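You operate a simulated robot arm through the tools that you are given. There is no shell and no other tool.

The job below is to be done with a simulated two-armed robot. You get a single attempt, and the scene is never put back.

TASK
Take the core out of the valve in the test block.
Fine: drop it in the orange dish; clamp for the work, free it after; core tool back on its peg.

It is judged by the outcome, as a careful person would: the job done as asked, and still so three seconds after it is handed in. It fails if anything else is knocked over, pushed out of place, dropped, spilled or broken.

THE ROBOT
Two 7-joint arms with four-finger grippers on one trunk that stands fixed in place. Base frame: the origin is at the foot of the trunk, x ahead of it, y to its left, z up; the work surface is at about z = 906. Units: mm, rad, N and s.
The left shoulder is at [40, 181, 1254], the right one opposite. With the tool pointing down near the work surface each hand reaches from about 320 to 840 mm from the base axis, measured 20 degrees to its own side. Payload 3.67 kg a hand.
The tool frame of a hand sits at the grasp point between the pads (the TCP): z along the fingers, y along the line on which they close. The tips reach 28 mm beyond it. The gripper opens to 112 mm; its body begins 73 mm behind the TCP.
Orientation is that of the tool frame in the base frame, as a unit quaternion [x, y, z, w]. With the fingers straight down and closing along the base's y, the tool's x points along the base's -x, its y along +y and its z along -z.

THE INTERFACE
- The arms move only by the tool play_rows. It takes "left_commands", "right_commands" or both (then of equal length, played together; a hand with none holds still); each is a list of rows, each a list of 3 entries, a list of its own where there are three numbers: the shift along the tool's x, y, z in mm, then the turn, a rotation vector about the tool's x, y, z in rad, then the closure, from 0 (fully open) to 1 (shut). In form: [[[dx, dy, dz], [rx, ry, rz], hand], ...]. A call has 1 to 20 rows; each row shifts and turns the commanded pose from where the row before left it, along the tool's axes as they then stand. Each row takes 0.2 s and may step no farther than 50 mm and 0.15 rad from the row before; otherwise, or with a gripper value out of range, the whole call is refused. A pose out of reach is approached as far as the arm can. The call stops where the force on the tool passes 40 N (or 10 N more than at its start, if that is more) or the arm is blocked; 0.2 s more then pass. Each finger travels about 72.4 mm/s and halts on what it meets, pressing with about 30 N; the grip force reading is that of the motor and also rises with nothing between the fingers. The clock runs only during rows and for 0.2 s after the last one: add rows that do not move to give the fingers time. The reply holds the time, the measured pose of the TCP, the force on the tool along the base axes, the opening and the grip force, in the units named above and with some noise, with the torque about the TCP (base axes, N m) and any sound that the robot's microphone picked up.
- Cameras (640 x 400 px; columns grow to the right, rows downward): "scene" is now at [98, 38.2, 1481.5]; the picture's right is [0.42, -0.91, 0.00], its down [-0.54, -0.25, -0.80] and it looks along [0.73, 0.34, -0.60] (base axes); focal length 369 px, centre (320, 200). "left" rides on the left gripper at [60, 18, -104] in its tool frame; the picture's right is [-0.29, 0.96, 0.00], its down [-0.80, -0.24, -0.55] and it looks along [-0.53, -0.16, 0.83] (tool axes); focal length 234 px, centre (320, 200). "right" rides on the right gripper at [60, -18, -104] in its tool frame; the picture's right is [0.29, 0.96, 0.00], its down [-0.80, 0.24, -0.55] and it looks along [-0.53, 0.16, 0.83] (tool axes); focal length 234 px, centre (320, 200). There is no depth. A picture from a camera that has moved, and an enlarged one, comes with that camera's place and axes in the base frame and with its lens.
- get_image(camera): a new picture of that camera. It takes no simulated time.
- slide_trunk(by): moves the trunk up (or, below 0, down) by that many mm; the arms and the scene camera ride with it, the base frame stays. It gives what a move gives, with no picture.
- pan_tilt(pan, tilt): turns the head with the scene camera to pan (to the left, within 1.501 rad either way) and tilt (down, from -0.506 to 1.204), counted from straight ahead of the robot. It gives what a move gives.
- enlarge(camera, box): a new picture of the part [left, top, right, bottom] of that camera's present view, enlarged. It takes no simulated time.
- finish_job(): hands the job in; it is judged then, once.

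Nothing tells you positions but the pictures and the camera data. Unless the task says otherwise, let go and move clear before handing in.

The tools are called after "Request:" as name(argument=value, ...) on one line, values as JSON. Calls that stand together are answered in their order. play_rows: Moves the arms, as the interface text tells. Its arguments: {"type":"object","properties":{"left_commands":{"type":"array","items":{"type":"array"}},"right_commands":{"type":"array","items":{"type":"array"}}},"required":[]} The other tools are called the same way: slide_trunk (by) moves the trunk up or down; pan_tilt (pan, tilt) turns the head that bears the scene camera; get_image (camera) takes a picture; enlarge (camera, box) takes an enlarged picture of a part of a camera's view; finish_job () hands the job in.

At the start:

```text
time: 0.0
left_eef_pos: [398.2, 426.0, 1237.0]
left_tool_rot: [-0.001, 1.0, 0.001, 0.0]
left_force: [-0.1, 0.3, 0.5]
left_moment: [0.02, 0.01, 0.0]
left_opening: 112.1
left_gripper_force: 0.0
right_eef_pos: [507.2, -8.1, 1207.6]
right_tool_rot: [0.001, 1.0, 0.0, 0.001]
right_force: [0.7, 0.6, -1.0]
right_moment: [-0.02, -0.01, -0.01]
right_opening: 111.9
right_gripper_force: 0.1
trunk travel left (down, up): [-375.0, 139.0]
head pan, tilt (commanded): [0.436, 0.637]
```

scene: 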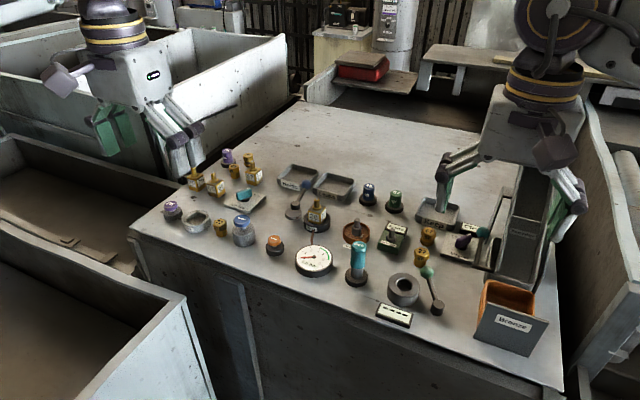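
right: 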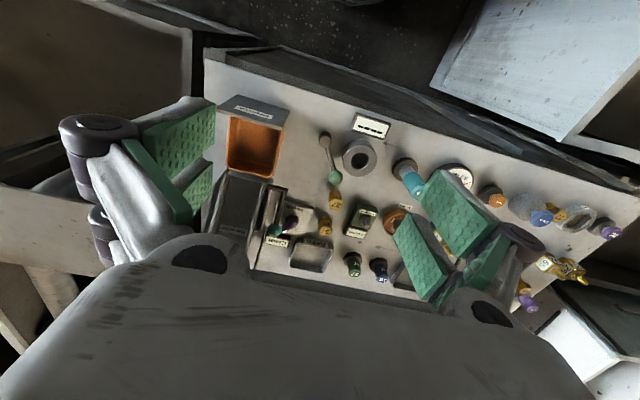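
left: 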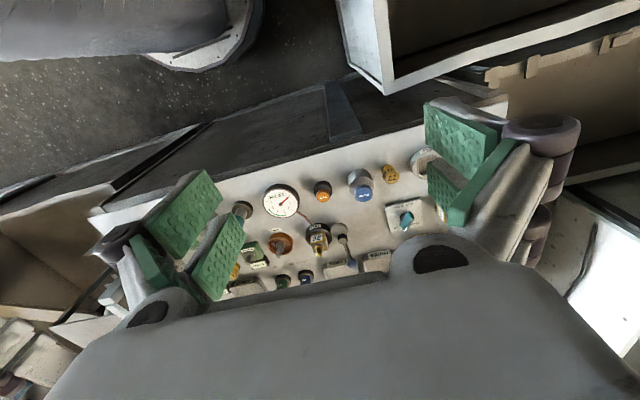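

The bench holds many small parts: gauges, valves, an orange dish at right, and some fixtures. I'll enlarge parts of the scene view to identify the test block, clamp, core tool and peg.

Request:
enlarge(camera="scene", box=[370, 180, 570, 360])

Request:
enlarge(camera="scene", box=[260, 140, 420, 300])

Request:
enlarge(camera="scene", box=[150, 130, 310, 270])

```text
2.22 times, centred on (470, 270) of scene
camera zoom: at [98.0, 38.2, 1481.5], right [0.42, -0.91, 0.0], down [-0.54, -0.25, -0.8], along [0.73, 0.34, -0.6], focal length 820 px, centre (-13, 44)
```

zoom: 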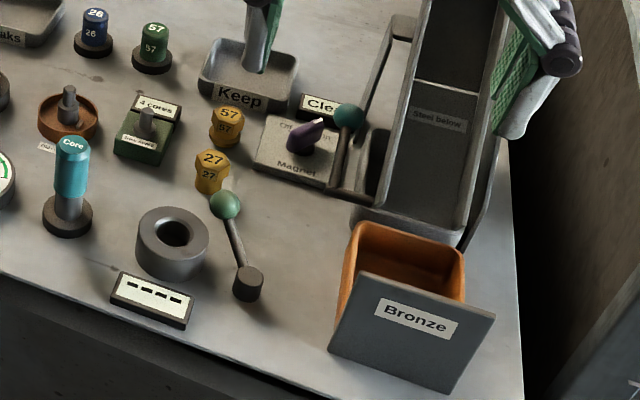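

```text
2.50 times, centred on (340, 220) of scene
camera zoom: at [98.0, 38.2, 1481.5], right [0.42, -0.91, 0.0], down [-0.54, -0.25, -0.8], along [0.73, 0.34, -0.6], focal length 923 px, centre (270, 150)
```

zoom: 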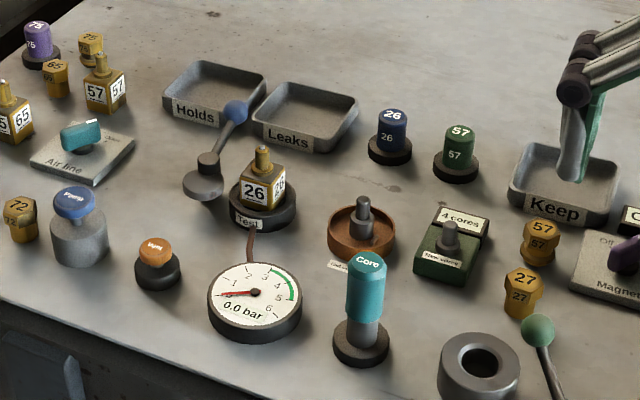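

```text
2.86 times, centred on (230, 200) of scene
camera zoom: at [98.0, 38.2, 1481.5], right [0.42, -0.91, 0.0], down [-0.54, -0.25, -0.8], along [0.73, 0.34, -0.6], focal length 1054 px, centre (577, 200)
```

zoom: 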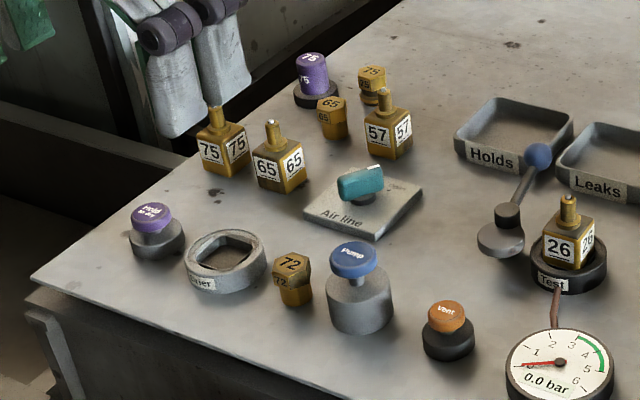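

The valve "26" sits in the "Test" fixture, with a blue-ball lever beside it. I'm zooming in further on the lever, the core tool, the orange dish and the labels.

Request:
enlarge(camera="scene", box=[335, 205, 415, 255])

Request:
enlarge(camera="scene", box=[275, 170, 355, 240])

Request:
enlarge(camera="scene", box=[330, 230, 390, 295])

Request:
enlarge(camera="left", box=[230, 170, 430, 300])

Request:
enlarge(camera="right", box=[220, 90, 420, 290])

Request:
enlarge(camera="scene", box=[270, 215, 350, 285])

```text
8.00 times, centred on (375, 230) of scene
camera zoom: at [98.0, 38.2, 1481.5], right [0.42, -0.91, 0.0], down [-0.54, -0.25, -0.8], along [0.73, 0.34, -0.6], focal length 2953 px, centre (-120, -40)
```

zoom: 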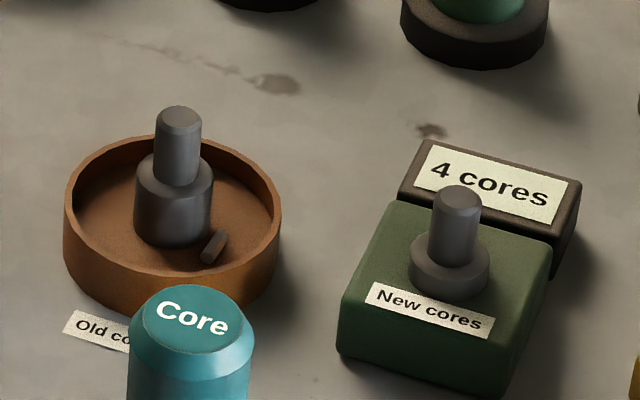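

```text
5.71 times, centred on (315, 205) of scene
camera zoom: at [98.0, 38.2, 1481.5], right [0.42, -0.91, 0.0], down [-0.54, -0.25, -0.8], along [0.73, 0.34, -0.6], focal length 2109 px, centre (349, 171)
```

zoom: 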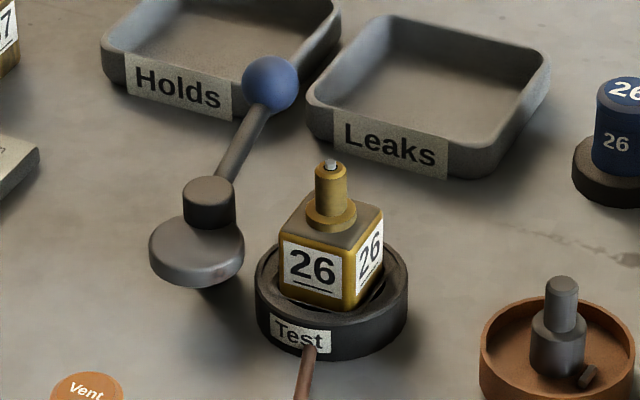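

```text
6.15 times, centred on (360, 262) of scene
camera zoom: at [98.0, 38.2, 1481.5], right [0.42, -0.91, 0.0], down [-0.54, -0.25, -0.8], along [0.73, 0.34, -0.6], focal length 2271 px, centre (74, -185)
```

zoom: 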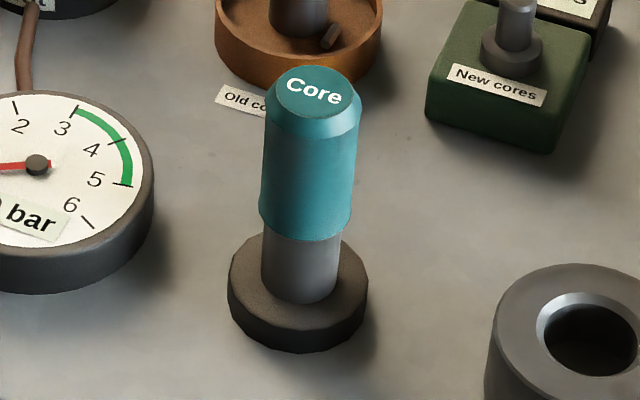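

```text
3.08 times, centred on (330, 235) of left
camera zoom: at [339.7, 443.1, 1341.2], right [0.29, 0.96, 0.0], down [0.8, -0.24, 0.55], along [0.53, -0.16, -0.83], focal length 720 px, centre (289, 92)
```

zoom: 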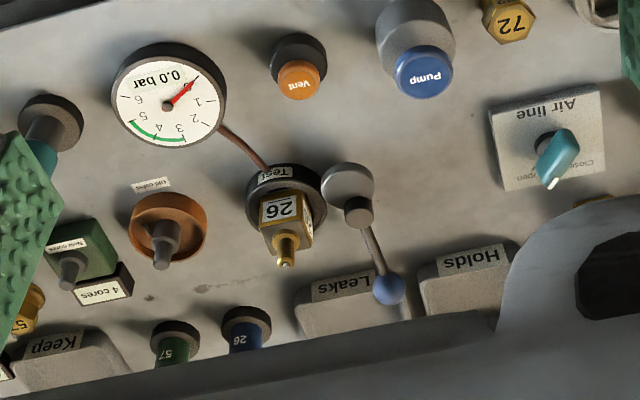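

```text
2.00 times, centred on (320, 190) of right
camera zoom: at [446.9, -26.0, 1312.6], right [-0.29, 0.96, 0.0], down [0.8, 0.24, 0.55], along [0.53, 0.16, -0.83], focal length 468 px, centre (320, 220)
```

zoom: 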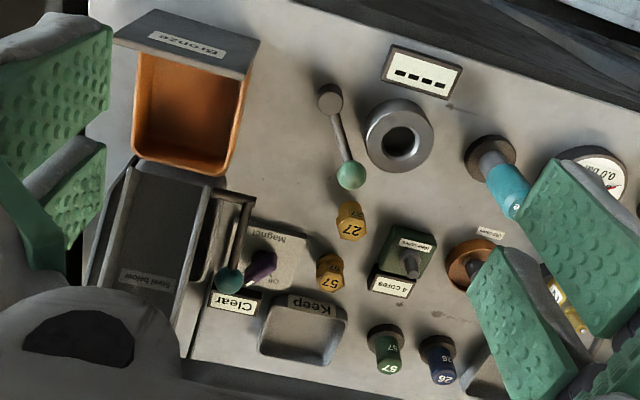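

```text
5.71 times, centred on (310, 250) of scene
camera zoom: at [98.0, 38.2, 1481.5], right [0.42, -0.91, 0.0], down [-0.54, -0.25, -0.8], along [0.73, 0.34, -0.6], focal length 2109 px, centre (377, -86)
```

zoom: 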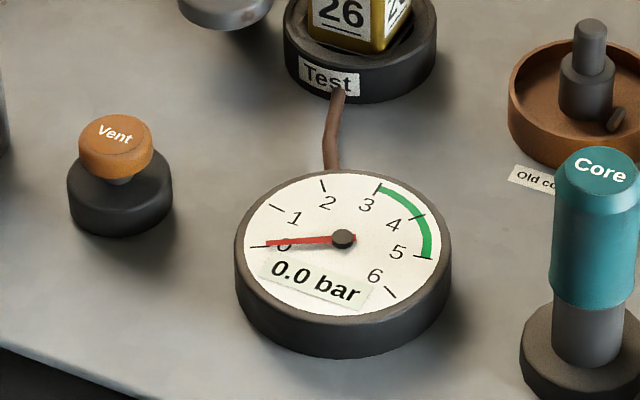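

I've located the valve axis at about (711, 331), the core tool at about (591, 185), and the "Old cores" dish with a post at about (715, 230). Next I'm looking closely at the clamp lever and the valve.

Request:
enlarge(camera="scene", box=[288, 175, 338, 225])

Request:
enlarge(camera="left", box=[300, 210, 370, 275])

Request:
enlarge(camera="left", box=[375, 185, 435, 245])

Request:
enlarge(camera="scene", box=[305, 190, 335, 220])

Request:
enlarge(camera="scene", box=[400, 255, 460, 325])

```text
8.00 times, centred on (313, 200) of scene
camera zoom: at [98.0, 38.2, 1481.5], right [0.42, -0.91, 0.0], down [-0.54, -0.25, -0.8], along [0.73, 0.34, -0.6], focal length 2953 px, centre (376, 200)
```

zoom: 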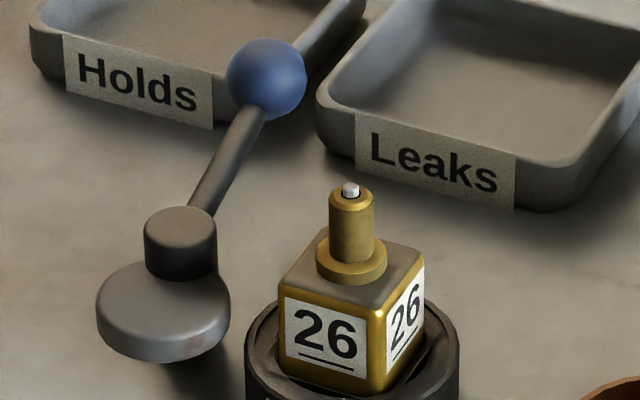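

```text
6.15 times, centred on (335, 242) of left
camera zoom: at [339.7, 443.1, 1341.2], right [0.29, 0.96, 0.0], down [0.8, -0.24, 0.55], along [0.53, -0.16, -0.83], focal length 1441 px, centre (228, -62)
```

zoom: 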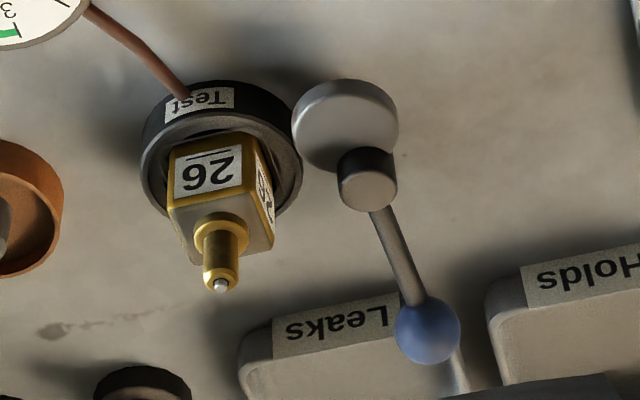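

```text
6.67 times, centred on (405, 215) of left
camera zoom: at [339.7, 443.1, 1341.2], right [0.29, 0.96, 0.0], down [0.8, -0.24, 0.55], along [0.53, -0.16, -0.83], focal length 1561 px, centre (-247, 100)
```

zoom: 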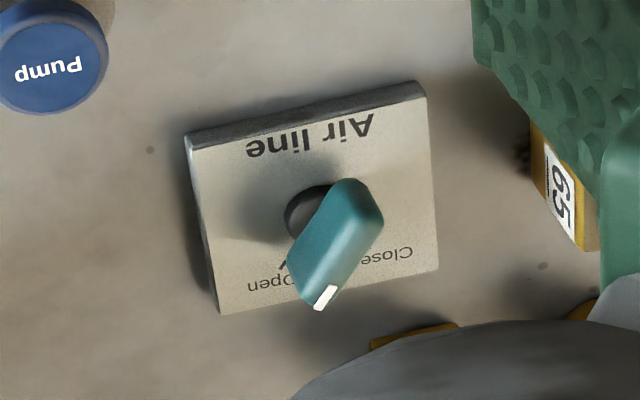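

```text
13.33 times, centred on (320, 205) of scene
camera zoom: at [98.0, 38.2, 1481.5], right [0.42, -0.91, 0.0], down [-0.54, -0.25, -0.8], along [0.73, 0.34, -0.6], focal length 4921 px, centre (320, 133)
```

zoom: 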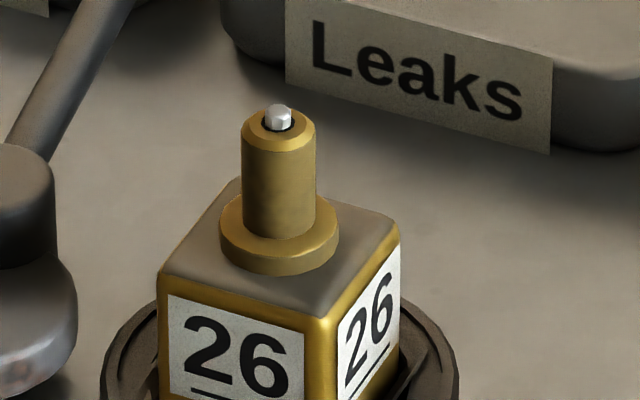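

```text
5.71 times, centred on (430, 290) of scene
camera zoom: at [98.0, 38.2, 1481.5], right [0.42, -0.91, 0.0], down [-0.54, -0.25, -0.8], along [0.73, 0.34, -0.6], focal length 2109 px, centre (-309, -314)
```

zoom: 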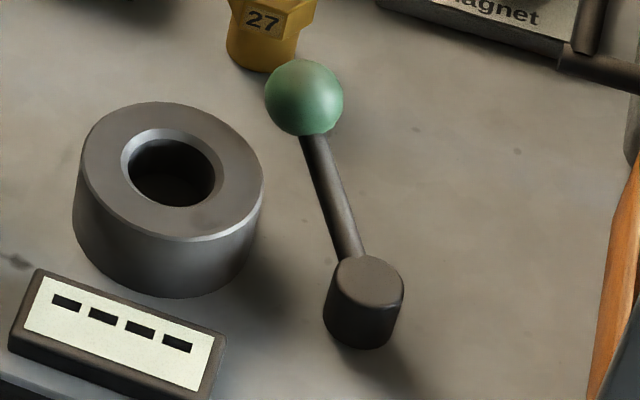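

The clamp is an eccentric cam: pivot near (700, 386), with the lever ball at about (775, 392, 965). Before approaching, I'll close the left gripper in the air to see its shape.

Request:
play_rows(left_commands=[[[0, 0, 0], [0, 0, 0], 1], [[0, 0, 0], [0, 0, 0], 1], [[0, 0, 0], [0, 0, 0], 1], [[0, 0, 0], [0, 0, 0], 1], [[0, 0, 0], [0, 0, 0], 1]])

Request:
get_image(camera="left")

Request:
get_image(camera="scene")

Request:
enlarge(camera="scene", box=[40, 0, 240, 180])

```text
time: 1.2
left_eef_pos: [397.8, 425.4, 1236.5]
left_tool_rot: [-0.001, 1.0, -0.001, 0.0]
left_force: [0.0, 0.2, -0.3]
left_moment: [0.02, 0.02, -0.02]
left_opening: 0.0
left_gripper_force: 30.6
right_eef_pos: [506.3, -7.2, 1207.8]
right_tool_rot: [0.001, 1.0, 0.0, 0.001]
right_force: [0.6, -0.5, -0.4]
right_moment: [0.01, -0.01, 0.0]
right_opening: 111.8
right_gripper_force: 0.1
trunk travel left (down, up): [-375.0, 139.0]
head pan, tilt (commanded): [0.436, 0.637]
```

```text
taken
camera left: at [339.7, 443.1, 1341.2], right [0.29, 0.96, 0.0], down [0.8, -0.24, 0.55], along [0.53, -0.16, -0.83], focal length 234 px, centre (320, 200)
```

left: 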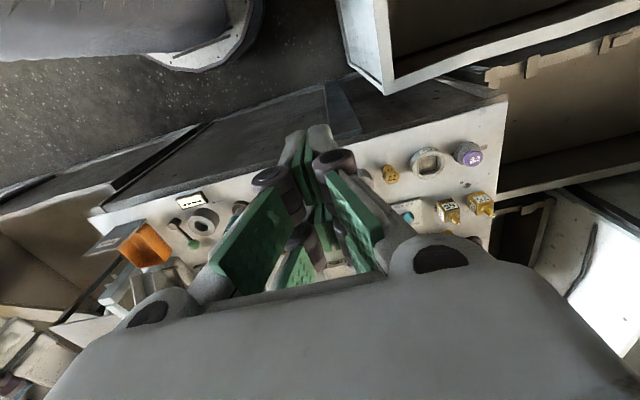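

```text
taken
camera scene: at [98.0, 38.2, 1481.5], right [0.42, -0.91, 0.0], down [-0.54, -0.25, -0.8], along [0.73, 0.34, -0.6], focal length 369 px, centre (320, 200)
```

scene: 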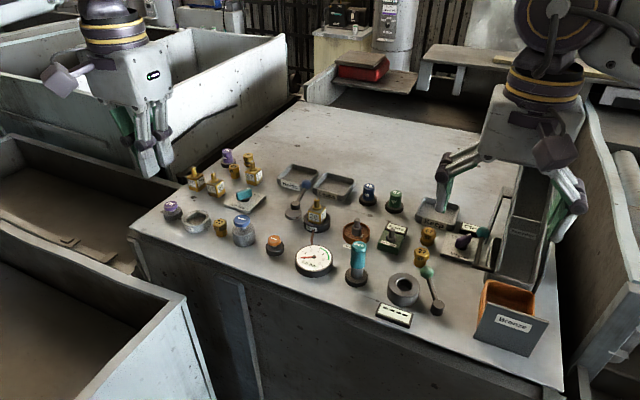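

```text
2.22 times, centred on (140, 90) of scene
camera zoom: at [98.0, 38.2, 1481.5], right [0.42, -0.91, 0.0], down [-0.54, -0.25, -0.8], along [0.73, 0.34, -0.6], focal length 820 px, centre (720, 444)
```

zoom: 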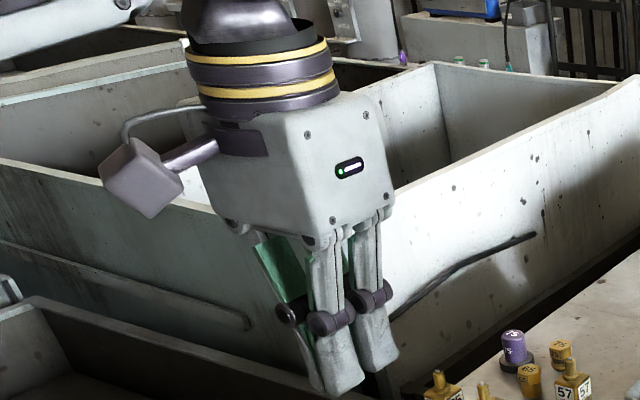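

The gripper has two fingers per side, spaced along tool x, and now I know its closed shape. I'm moving the left hand over the clamp area, high up, for a closer look.

Request:
play_rows(left_commands=[[[-42, -7, 8], [0, 0, 0], 0.3], [[-42, -7, 8], [0, 0, 0], 0.3], [[-42, -7, 8], [0, 0, 0], 0.3], [[-42, -7, 8], [0, 0, 0], 0.3], [[-42, -7, 8], [0, 0, 0], 0.3], [[-42, -7, 8], [0, 0, 0], 0.3], [[0, 0, 0], [0, 0, 0], 0.3]])

Request:
get_image(camera="left")

Request:
get_image(camera="scene")

Request:
get_image(camera="right")

```text
time: 2.8
left_eef_pos: [650.1, 383.6, 1190.0]
left_tool_rot: [-0.002, 1.0, -0.001, 0.001]
left_force: [-0.5, 1.0, 0.2]
left_moment: [-0.02, -0.03, -0.01]
left_opening: 78.2
left_gripper_force: 0.0
right_eef_pos: [505.6, -7.3, 1208.7]
right_tool_rot: [0.001, 1.0, -0.001, 0.0]
right_force: [-0.9, 0.0, 0.6]
right_moment: [0.02, -0.01, -0.01]
right_opening: 111.9
right_gripper_force: 0.1
trunk travel left (down, up): [-375.0, 139.0]
head pan, tilt (commanded): [0.436, 0.637]
```

```text
taken
camera left: at [590.5, 401.3, 1294.2], right [0.29, 0.96, 0.0], down [0.8, -0.24, 0.56], along [0.53, -0.16, -0.83], focal length 234 px, centre (320, 200)
```

left: 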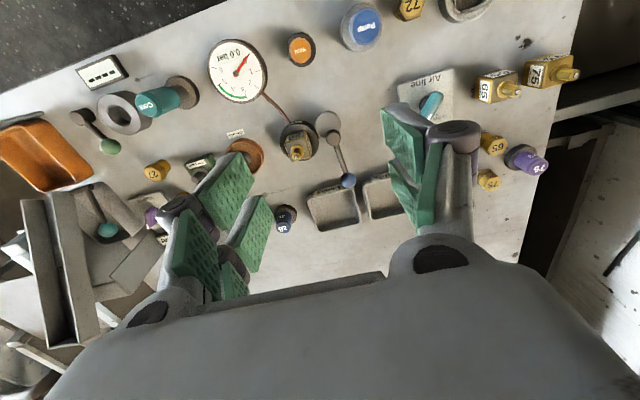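

```text
taken
camera scene: at [96.7, 38.6, 1481.6], right [0.42, -0.91, 0.0], down [-0.54, -0.25, -0.8], along [0.73, 0.34, -0.59], focal length 369 px, centre (320, 200)
```

scene: 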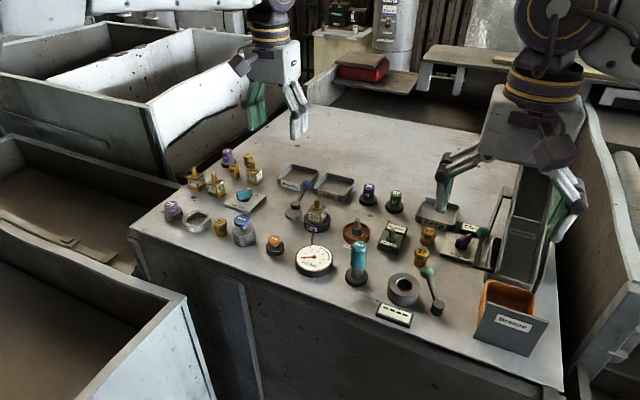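

```text
taken
camera right: at [445.8, -25.7, 1313.1], right [-0.29, 0.96, 0.0], down [0.8, 0.24, 0.55], along [0.53, 0.16, -0.83], focal length 234 px, centre (320, 200)
```

right: 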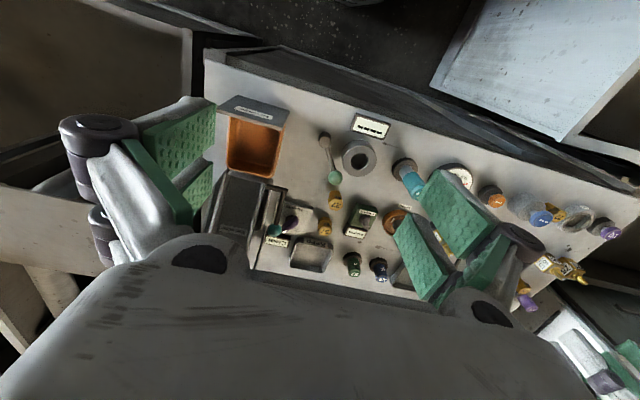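

I now have a closer left view of the valve, clamp and dish. I'm enlarging it to measure them.

Request:
enlarge(camera="left", box=[260, 90, 380, 210])

Request:
enlarge(camera="left", box=[130, 60, 270, 180])

Request:
enlarge(camera="left", box=[380, 60, 470, 140])

```text
3.33 times, centred on (320, 150) of left
camera zoom: at [590.5, 401.3, 1294.2], right [0.29, 0.96, 0.0], down [0.8, -0.24, 0.56], along [0.53, -0.16, -0.83], focal length 781 px, centre (320, 367)
```

zoom: 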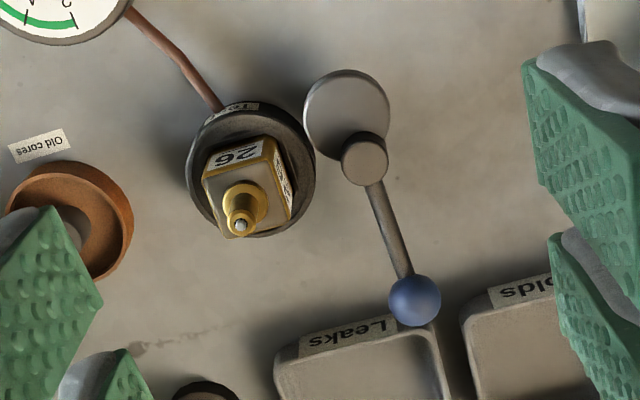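

```text
3.33 times, centred on (200, 120) of left
camera zoom: at [590.5, 401.3, 1294.2], right [0.29, 0.96, 0.0], down [0.8, -0.24, 0.56], along [0.53, -0.16, -0.83], focal length 781 px, centre (720, 467)
```

zoom: 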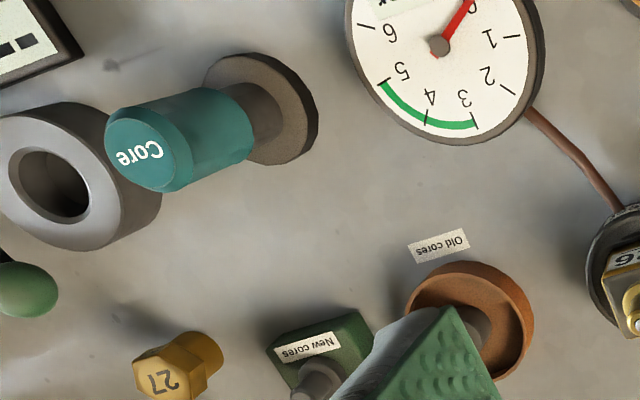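

```text
5.00 times, centred on (425, 100) of left
camera zoom: at [590.5, 401.3, 1294.2], right [0.29, 0.96, 0.0], down [0.8, -0.24, 0.56], along [0.53, -0.16, -0.83], focal length 1171 px, centre (-205, 700)
```

zoom: 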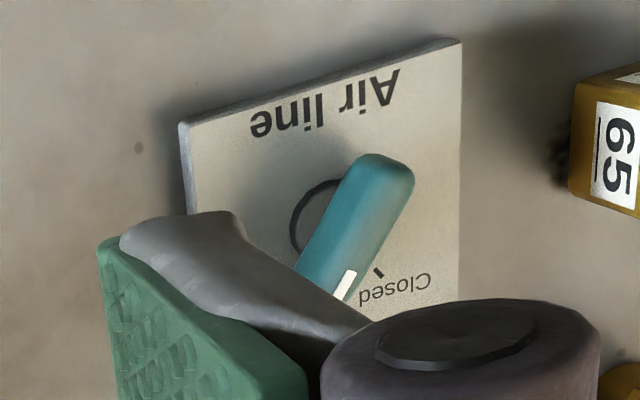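

Measurements: valve tip about (708.5, 330.4, 986), cam pivot about (709, 387), lever ball about (776, 392, 965). Turning the lever 90° counter-clockwise should press the cam on the valve body. I'm moving above the ball with the fingers part open.

Request:
play_rows(left_commands=[[[-30, 2, 25], [0, 0, 0], 0.6], [[-30, 2, 25], [0, 0, 0], 0.6], [[-30, 2, 25], [0, 0, 0], 0.6], [[-30, 2, 25], [0, 0, 0], 0.6], [[0, 0, 0], [0, 0, 0], 0.6]])

Request:
get_image(camera="left")

Request:
enlarge(camera="scene", box=[250, 100, 400, 260])

```text
time: 4.0
left_eef_pos: [728.0, 395.2, 1092.3]
left_tool_rot: [-0.001, 1.0, 0.0, 0.001]
left_force: [-0.4, -0.2, -0.8]
left_moment: [-0.01, 0.0, 0.0]
left_opening: 45.0
left_gripper_force: 0.0
left hand out of reach, approached as far as the arm can: row 3, 4
right_eef_pos: [506.3, -8.1, 1208.6]
right_tool_rot: [0.001, 1.0, 0.0, 0.0]
right_force: [-0.5, 0.7, -0.1]
right_moment: [0.01, 0.0, 0.0]
right_opening: 112.1
right_gripper_force: 0.1
trunk travel left (down, up): [-375.0, 139.0]
head pan, tilt (commanded): [0.436, 0.637]
```

```text
taken
camera left: at [668.7, 412.7, 1196.5], right [0.29, 0.96, 0.0], down [0.8, -0.24, 0.56], along [0.53, -0.16, -0.83], focal length 234 px, centre (320, 200)
```

left: 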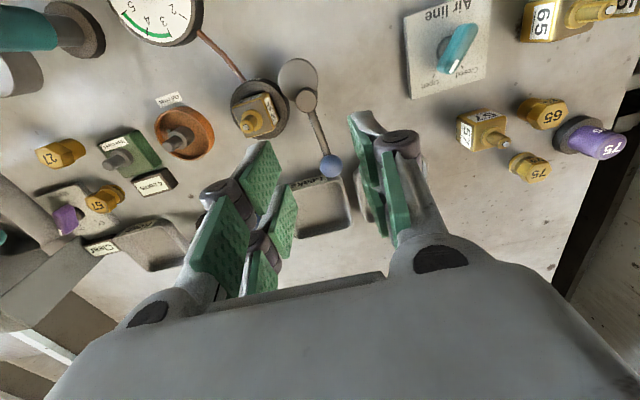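

```text
2.50 times, centred on (325, 180) of scene
camera zoom: at [98.2, 37.8, 1481.5], right [0.42, -0.91, 0.0], down [-0.54, -0.25, -0.8], along [0.73, 0.34, -0.6], focal length 923 px, centre (308, 250)
```

zoom: 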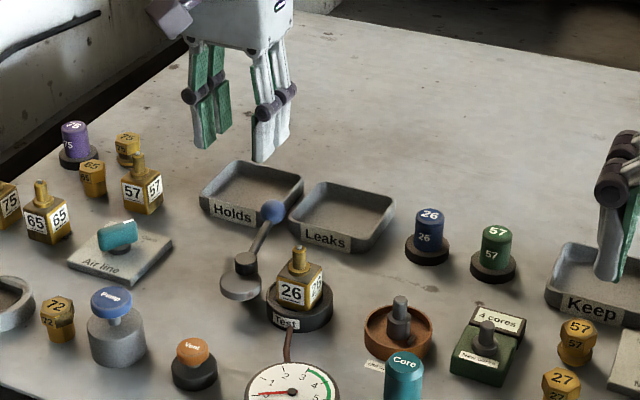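

The hand falls short of the ball at this height. I'll raise the trunk so the shoulder lines up better with the wrist for low, far reaches.

Request:
slide_trunk(by=100)

Request:
get_image(camera="scene")

```text
time: 5.3
left_eef_pos: [727.3, 394.6, 1193.5]
left_tool_rot: [-0.001, 1.0, 0.0, 0.001]
left_force: [0.4, -0.7, -0.2]
left_moment: [0.03, 0.0, 0.0]
left_opening: 44.8
left_gripper_force: 0.1
right_eef_pos: [507.5, -6.8, 1308.9]
right_tool_rot: [0.001, 1.0, 0.0, 0.0]
right_force: [0.2, 0.1, 0.6]
right_moment: [0.05, 0.0, 0.02]
right_opening: 112.2
right_gripper_force: 0.1
trunk travel left (down, up): [-475.0, 39.0]
head pan, tilt (commanded): [0.436, 0.637]
```

```text
taken
camera scene: at [98.3, 38.2, 1582.8], right [0.42, -0.91, 0.0], down [-0.54, -0.25, -0.8], along [0.73, 0.34, -0.6], focal length 369 px, centre (320, 200)
```

scene: 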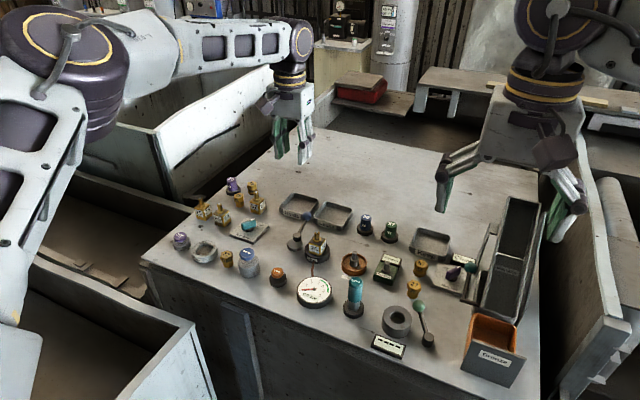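

Trunk is raised. I'm descending in place first to see how the pose follows.

Request:
play_rows(left_commands=[[[0, 0, 40], [0, 0, 0], 0.65], [[0, 0, 40], [0, 0, 0], 0.65], [[0, 0, 40], [0, 0, 0], 0.65], [[0, 0, 0], [0, 0, 0], 0.65]])

```text
time: 6.3
left_eef_pos: [702.3, 398.2, 1082.0]
left_tool_rot: [0.0, 1.0, 0.0, 0.003]
left_force: [-0.2, -0.2, -0.3]
left_moment: [-0.01, 0.0, 0.0]
left_opening: 39.0
left_gripper_force: 0.0
left hand out of reach, approached as far as the arm can: row 1, 2, 3
right_eef_pos: [507.3, -8.6, 1309.2]
right_tool_rot: [0.001, 1.0, 0.001, 0.001]
right_force: [-0.6, -0.4, 0.2]
right_moment: [0.0, 0.0, 0.0]
right_opening: 112.1
right_gripper_force: 0.2
trunk travel left (down, up): [-475.0, 39.0]
head pan, tilt (commanded): [0.436, 0.637]
```

Reach got worse with the trunk up, so lower is better. I'll lift both hands first, then lower the trunk below its starting height.

Request:
play_rows(left_commands=[[[25, 0, -40], [0, 0, 0], 0.65], [[25, 0, -40], [0, 0, 0], 0.65], [[25, 0, -40], [0, 0, 0], 0.65], [[25, 0, -40], [0, 0, 0], 0.65], [[0, 0, -40], [0, 0, 0], 0.65]], right_commands=[[[0, 0, -20], [0, 0, 0], 0], [[0, 0, -20], [0, 0, 0], 0], [[0, 0, -20], [0, 0, 0], 0], [[0, 0, -20], [0, 0, 0], 0], [[0, 0, -20], [0, 0, 0], 0]])

```text
time: 7.5
left_eef_pos: [601.0, 398.2, 1283.5]
left_tool_rot: [-0.001, 1.0, 0.0, 0.002]
left_force: [-0.3, 0.2, -0.6]
left_moment: [0.0, -0.01, -0.01]
left_opening: 39.3
left_gripper_force: 0.0
right_eef_pos: [506.7, -8.2, 1410.4]
right_tool_rot: [0.002, 1.0, 0.0, 0.001]
right_force: [0.0, -0.1, 0.3]
right_moment: [-0.02, 0.01, 0.01]
right_opening: 112.1
right_gripper_force: 0.1
trunk travel left (down, up): [-475.0, 39.0]
head pan, tilt (commanded): [0.436, 0.637]
```

Both hands are high enough now, so I'm lowering the trunk by 200.

Request:
slide_trunk(by=-200)

Request:
get_image(camera="scene")

```text
time: 9.7
left_eef_pos: [601.1, 398.6, 1081.8]
left_tool_rot: [0.0, 1.0, 0.0, 0.002]
left_force: [-0.4, 0.2, 1.0]
left_moment: [0.03, 0.0, -0.06]
left_opening: 38.9
left_gripper_force: 0.0
right_eef_pos: [507.0, -7.2, 1210.5]
right_tool_rot: [0.001, 1.0, 0.0, 0.0]
right_force: [-0.2, 0.8, 0.4]
right_moment: [0.01, -0.01, 0.0]
right_opening: 112.3
right_gripper_force: 0.1
trunk travel left (down, up): [-275.0, 239.0]
head pan, tilt (commanded): [0.436, 0.637]
```

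```text
taken
camera scene: at [97.9, 38.2, 1382.2], right [0.42, -0.91, 0.0], down [-0.54, -0.25, -0.8], along [0.73, 0.34, -0.6], focal length 369 px, centre (320, 200)
```

scene: 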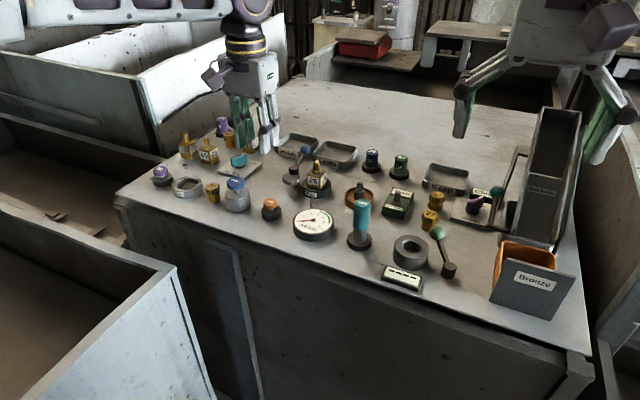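

The trunk is now 100 mm below its start. I'm testing the reach toward the ball.

Request:
play_rows(left_commands=[[[-40, -1.5, 5], [0, 0, 0], 0.65], [[-40, -1.5, 5], [0, 0, 0], 0.65], [[-40, -1.5, 5], [0, 0, 0], 0.65], [[-40, -1.5, 5], [0, 0, 0], 0.65], [[0, 0, 0], [0, 0, 0], 0.65]])

Request:
get_image(camera="left")

Request:
get_image(camera="scene")

```text
time: 10.9
left_eef_pos: [730.0, 395.9, 1062.4]
left_tool_rot: [0.0, 1.0, -0.001, 0.002]
left_force: [0.0, -0.8, -0.1]
left_moment: [0.0, 0.0, -0.01]
left_opening: 39.1
left_gripper_force: 0.0
left hand out of reach, approached as far as the arm can: row 4
right_eef_pos: [507.2, -9.2, 1209.5]
right_tool_rot: [0.001, 1.0, 0.0, 0.0]
right_force: [0.4, 0.5, 0.4]
right_moment: [-0.02, 0.02, -0.02]
right_opening: 112.1
right_gripper_force: 0.1
trunk travel left (down, up): [-275.0, 239.0]
head pan, tilt (commanded): [0.436, 0.637]
```

```text
taken
camera left: at [669.8, 412.7, 1166.2], right [0.29, 0.96, 0.0], down [0.79, -0.24, 0.56], along [0.53, -0.16, -0.83], focal length 234 px, centre (320, 200)
```

left: 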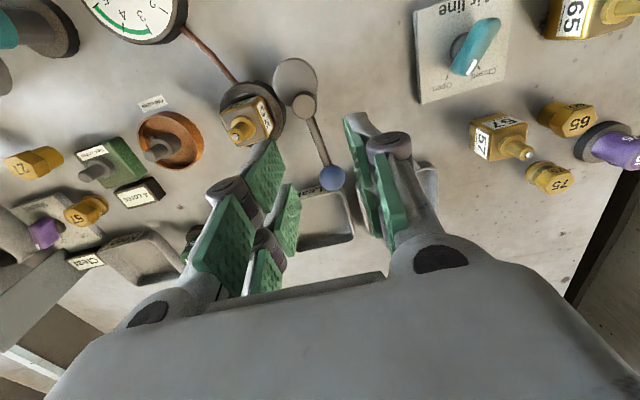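

```text
taken
camera scene: at [97.1, 37.8, 1382.3], right [0.42, -0.91, 0.0], down [-0.54, -0.25, -0.8], along [0.73, 0.34, -0.59], focal length 369 px, centre (320, 200)
```

scene: 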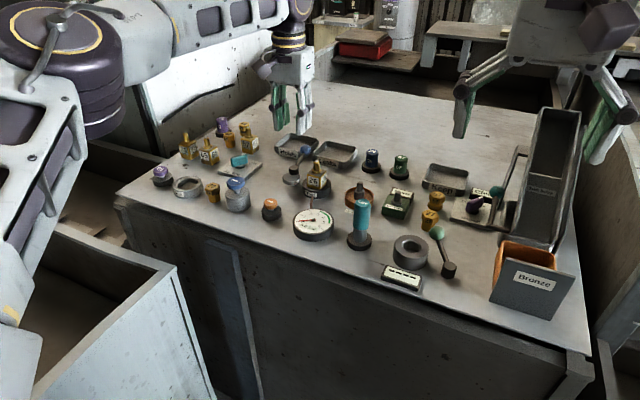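

With the fingers straight down the reach stops near x=730. I'll lean the fingers outward by about 0.45 rad, with a slight yaw to match the lever, and use that to reach the ball.

Request:
play_rows(left_commands=[[[0, 0, 0], [0, 0, -0.075], 0.65], [[0, 0, 0], [0, -0.15, 0], 0.65], [[0, 0, 0], [0, -0.15, 0], 0.65], [[0, 0, 0], [0, -0.15, 0], 0.65], [[0, 0, 0], [0, 0, 0], 0.65]])

Request:
get_image(camera="left")

Request:
get_image(camera="scene")

```text
time: 12.1
left_eef_pos: [730.8, 394.6, 1061.4]
left_tool_rot: [-0.037, 0.974, 0.009, 0.224]
left_force: [-0.5, 0.5, 0.1]
left_moment: [0.0, 0.0, 0.02]
left_opening: 39.1
left_gripper_force: 0.1
right_eef_pos: [508.3, -7.8, 1208.4]
right_tool_rot: [0.0, 1.0, 0.0, -0.001]
right_force: [0.4, 1.0, -0.3]
right_moment: [-0.01, 0.0, -0.02]
right_opening: 111.9
right_gripper_force: 0.0
trunk travel left (down, up): [-275.0, 239.0]
head pan, tilt (commanded): [0.436, 0.637]
```

```text
taken
camera left: at [630.3, 405.0, 1129.0], right [0.18, 0.97, 0.13], down [0.49, -0.2, 0.85], along [0.85, -0.09, -0.52], focal length 234 px, centre (320, 200)
```

left: 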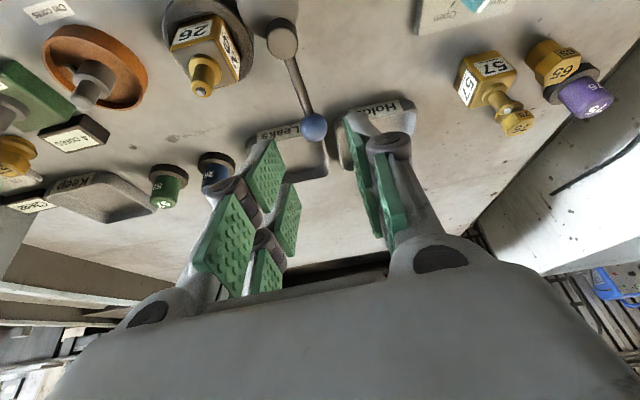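

```text
taken
camera scene: at [98.6, 38.0, 1382.1], right [0.42, -0.91, 0.0], down [-0.54, -0.25, -0.8], along [0.73, 0.34, -0.6], focal length 369 px, centre (320, 200)
```

scene: 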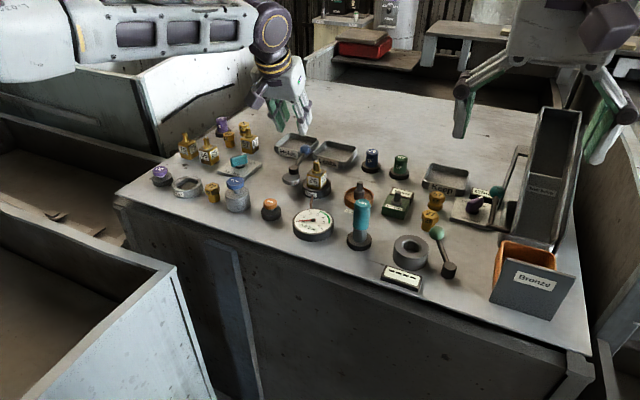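

The lean works and the arm follows well. I'm moving to a point just short of the ball along the finger direction, then checking alignment.

Request:
play_rows(left_commands=[[[1, -3.1, 28.1], [0, 0, 0], 0.62], [[1, -3.1, 28.1], [0, 0, 0], 0.62], [[0, 0, 0], [0, 0, 0], 0.62]])

Request:
get_image(camera="left")

Request:
enlarge(camera="scene", box=[240, 80, 360, 220])

```text
time: 12.9
left_eef_pos: [752.3, 391.2, 1011.2]
left_tool_rot: [-0.038, 0.974, 0.008, 0.225]
left_force: [-0.2, 0.0, -0.3]
left_moment: [-0.03, 0.0, -0.01]
left_opening: 42.6
left_gripper_force: 0.0
right_eef_pos: [506.5, -8.2, 1209.1]
right_tool_rot: [0.0, 1.0, 0.0, 0.0]
right_force: [-0.8, 0.8, 0.6]
right_moment: [-0.02, 0.0, 0.0]
right_opening: 112.0
right_gripper_force: 0.0
trunk travel left (down, up): [-275.0, 239.0]
head pan, tilt (commanded): [0.436, 0.637]
```

```text
taken
camera left: at [653.3, 400.7, 1078.4], right [0.18, 0.97, 0.13], down [0.49, -0.2, 0.85], along [0.85, -0.09, -0.52], focal length 234 px, centre (320, 200)
```

left: 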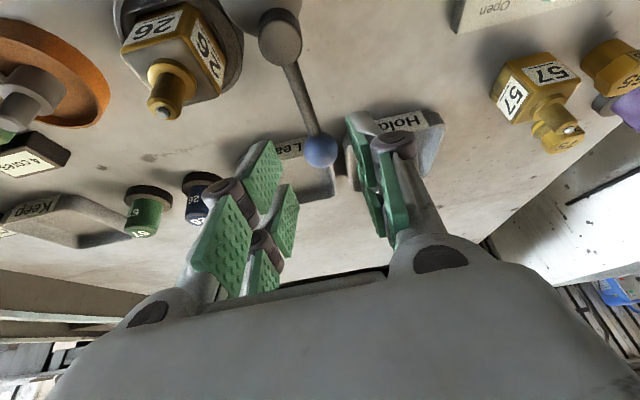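

```text
2.86 times, centred on (300, 150) of scene
camera zoom: at [97.2, 38.3, 1382.2], right [0.42, -0.91, 0.0], down [-0.54, -0.25, -0.8], along [0.73, 0.34, -0.59], focal length 1054 px, centre (377, 343)
```

zoom: 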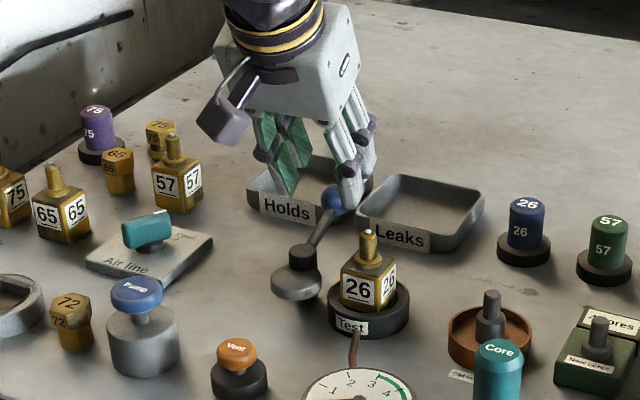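

The ball sits between the two finger pairs. I'm advancing along the finger direction to straddle it.

Request:
play_rows(left_commands=[[[0, 0, 14], [0, 0, 0], 0.62], [[0, 0, 14], [0, 0, 0], 0.62], [[0, 0, 12], [0, 0, 0], 0.62], [[0, 0, 0], [0, 0, 0], 0.65]])

Request:
get_image(camera="left")

Request:
enlarge(camera="scene", box=[260, 100, 360, 220])

```text
time: 13.9
left_eef_pos: [770.5, 392.2, 973.6]
left_tool_rot: [-0.038, 0.974, 0.009, 0.224]
left_force: [-0.7, -0.5, -0.4]
left_moment: [0.01, -0.03, -0.01]
left_opening: 39.4
left_gripper_force: 0.1
right_eef_pos: [507.4, -7.7, 1208.7]
right_tool_rot: [0.001, 1.0, 0.001, 0.0]
right_force: [0.2, -0.5, 0.3]
right_moment: [-0.01, -0.02, -0.02]
right_opening: 112.4
right_gripper_force: 0.0
trunk travel left (down, up): [-275.0, 239.0]
head pan, tilt (commanded): [0.436, 0.637]
```

```text
taken
camera left: at [671.2, 402.3, 1042.0], right [0.18, 0.97, 0.13], down [0.49, -0.2, 0.85], along [0.85, -0.09, -0.52], focal length 234 px, centre (320, 200)
```

left: 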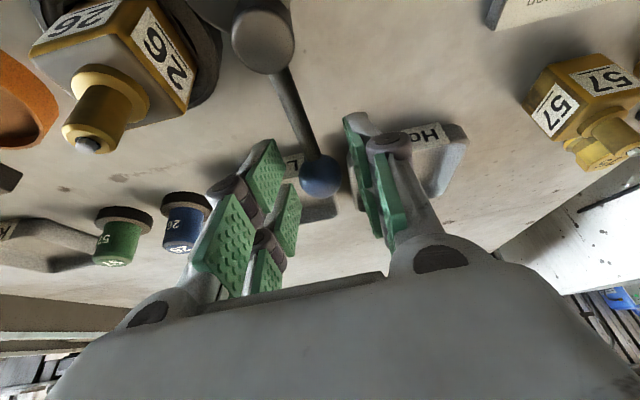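

```text
3.33 times, centred on (310, 160) of scene
camera zoom: at [97.8, 38.2, 1382.2], right [0.42, -0.91, 0.0], down [-0.54, -0.25, -0.8], along [0.73, 0.34, -0.6], focal length 1230 px, centre (353, 333)
```

zoom: 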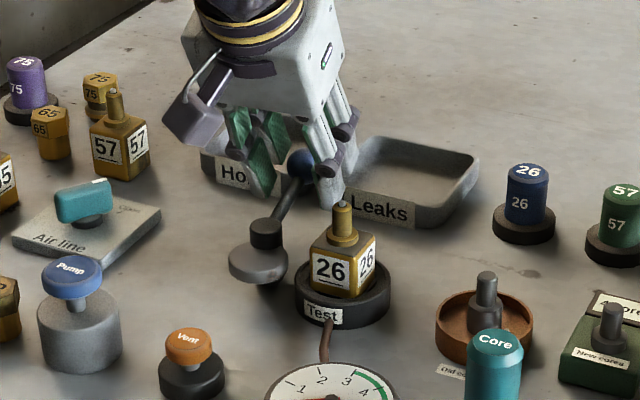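

The ball is straddled. I'm sweeping the lever counter-clockwise around the pivot, about half of the travel first.

Request:
play_rows(left_commands=[[[0, 0, 0], [0, 0, 0], 0.7], [[0.57, 8.84, -0.28], [-0.0622, 0, -0.1288], 0.7], [[0.57, 8.84, -0.28], [-0.0622, 0, -0.1288], 0.7], [[0.57, 8.84, -0.28], [-0.0622, 0, -0.1288], 0.7], [[0.57, 8.84, -0.28], [-0.0622, 0, -0.1288], 0.7], [[0.57, 8.84, -0.28], [-0.0622, 0, -0.1288], 0.7]])

Request:
get_image(camera="left")

Request:
enlarge(camera="scene", box=[240, 80, 360, 220])

```text
time: 15.3
left_eef_pos: [752.4, 432.1, 974.4]
left_tool_rot: [-0.378, 0.898, 0.086, 0.207]
left_force: [-0.6, -0.3, 0.8]
left_moment: [0.03, -0.01, -0.01]
left_opening: 33.7
left_gripper_force: 0.2
right_eef_pos: [508.1, -7.8, 1209.1]
right_tool_rot: [0.001, 1.0, 0.0, 0.0]
right_force: [0.4, -0.3, 0.5]
right_moment: [0.02, 0.01, -0.03]
right_opening: 112.0
right_gripper_force: 0.0
trunk travel left (down, up): [-275.0, 239.0]
head pan, tilt (commanded): [0.436, 0.637]
```

```text
taken
camera left: at [670.3, 373.0, 1042.1], right [-0.5, 0.86, 0.12], down [0.5, 0.17, 0.85], along [0.7, 0.49, -0.52], focal length 234 px, centre (320, 200)
```

left: 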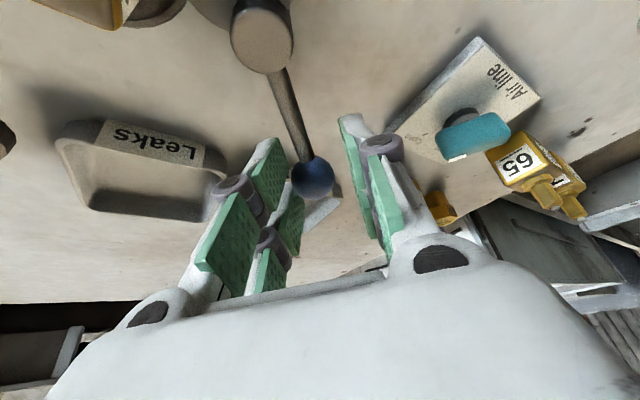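

```text
2.86 times, centred on (300, 150) of scene
camera zoom: at [98.2, 38.0, 1382.1], right [0.42, -0.91, 0.0], down [-0.54, -0.25, -0.8], along [0.73, 0.34, -0.6], focal length 1054 px, centre (377, 343)
```

zoom: 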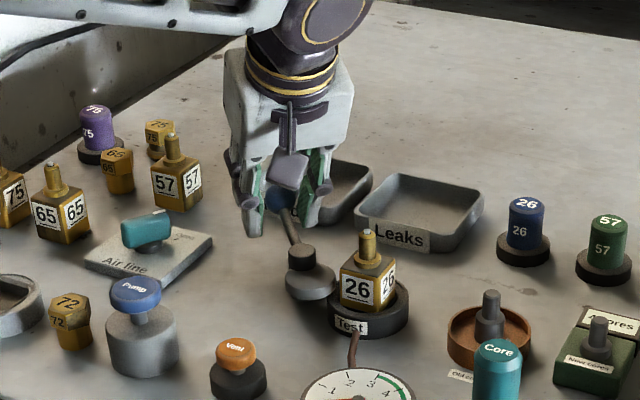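

The lever and cam turn smoothly. I'm continuing the sweep.

Request:
play_rows(left_commands=[[[0.57, 8.84, -0.28], [-0.0622, 0, -0.1288], 0.7], [[0.57, 8.84, -0.28], [-0.0622, 0, -0.1288], 0.7], [[0.57, 8.84, -0.28], [-0.0622, 0, -0.1288], 0.7], [[0.57, 8.84, -0.28], [-0.0622, 0, -0.1288], 0.7]])

Request:
get_image(camera="left")

Request:
enlarge(camera="scene", box=[240, 100, 360, 220])

```text
time: 16.3
left_eef_pos: [721.0, 447.0, 974.0]
left_tool_rot: [-0.616, 0.756, 0.139, 0.174]
left_force: [0.7, -0.2, -0.5]
left_moment: [0.0, 0.0, -0.01]
left_opening: 33.6
left_gripper_force: 0.3
right_eef_pos: [507.8, -8.0, 1209.5]
right_tool_rot: [0.002, 1.0, 0.0, 0.0]
right_force: [0.4, 0.6, -0.3]
right_moment: [0.04, -0.01, 0.0]
right_opening: 111.9
right_gripper_force: 0.0
trunk travel left (down, up): [-275.0, 239.0]
head pan, tilt (commanded): [0.436, 0.637]
```

```text
taken
camera left: at [684.1, 354.0, 1041.5], right [-0.89, 0.45, 0.12], down [0.33, 0.42, 0.85], along [0.33, 0.79, -0.52], focal length 234 px, centre (320, 200)
```

left: 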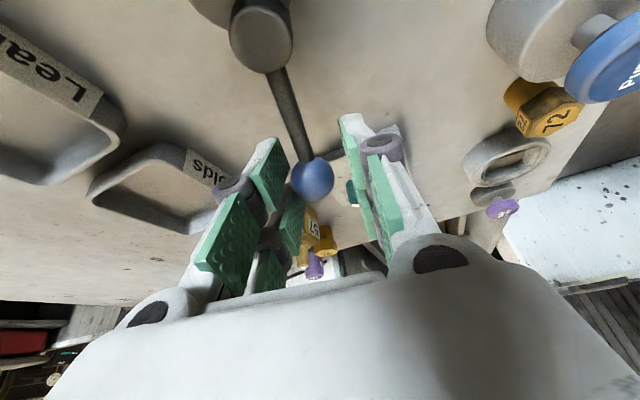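

```text
3.33 times, centred on (300, 160) of scene
camera zoom: at [98.3, 38.1, 1382.1], right [0.42, -0.91, 0.0], down [-0.54, -0.25, -0.8], along [0.73, 0.34, -0.6], focal length 1230 px, centre (387, 333)
```

zoom: 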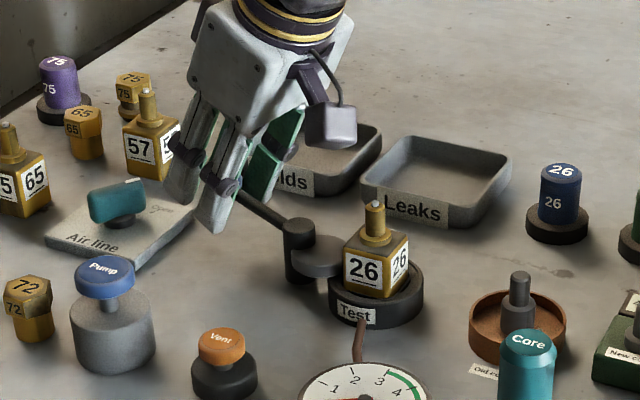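

The cam is nearly touching the valve body. I'm finishing with smaller steps and watching the force.

Request:
play_rows(left_commands=[[[0.14, 4.43, -0.07], [-0.0311, 0, -0.0644], 0.7], [[0.14, 4.43, -0.07], [-0.0311, 0, -0.0644], 0.7], [[0.14, 4.43, -0.07], [-0.0311, 0, -0.0644], 0.7], [[0, 0, 0], [0, 0, 0], 0.7]])

Request:
enlarge(camera="scene", box=[260, 130, 360, 240])

```text
time: 17.3
left_eef_pos: [708.4, 449.6, 974.4]
left_tool_rot: [0.692, -0.686, -0.157, -0.158]
left_force: [6.3, 0.1, 1.3]
left_moment: [0.08, -0.12, -0.05]
left_opening: 36.7
left_gripper_force: 2.7
right_eef_pos: [508.7, -7.3, 1209.0]
right_tool_rot: [0.002, 1.0, 0.0, 0.0]
right_force: [-0.1, 0.2, 0.8]
right_moment: [-0.01, -0.02, -0.02]
right_opening: 112.1
right_gripper_force: 0.1
trunk travel left (down, up): [-275.0, 239.0]
head pan, tilt (commanded): [0.436, 0.637]
```

```text
3.64 times, centred on (310, 185) of scene
camera zoom: at [98.8, 38.2, 1382.1], right [0.42, -0.91, 0.0], down [-0.54, -0.25, -0.8], along [0.73, 0.34, -0.6], focal length 1342 px, centre (356, 254)
```

zoom: 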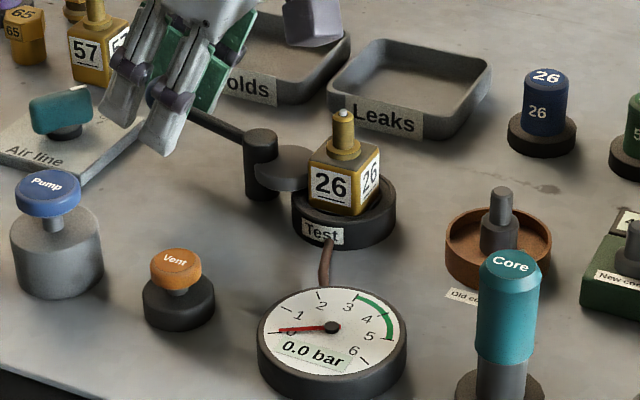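

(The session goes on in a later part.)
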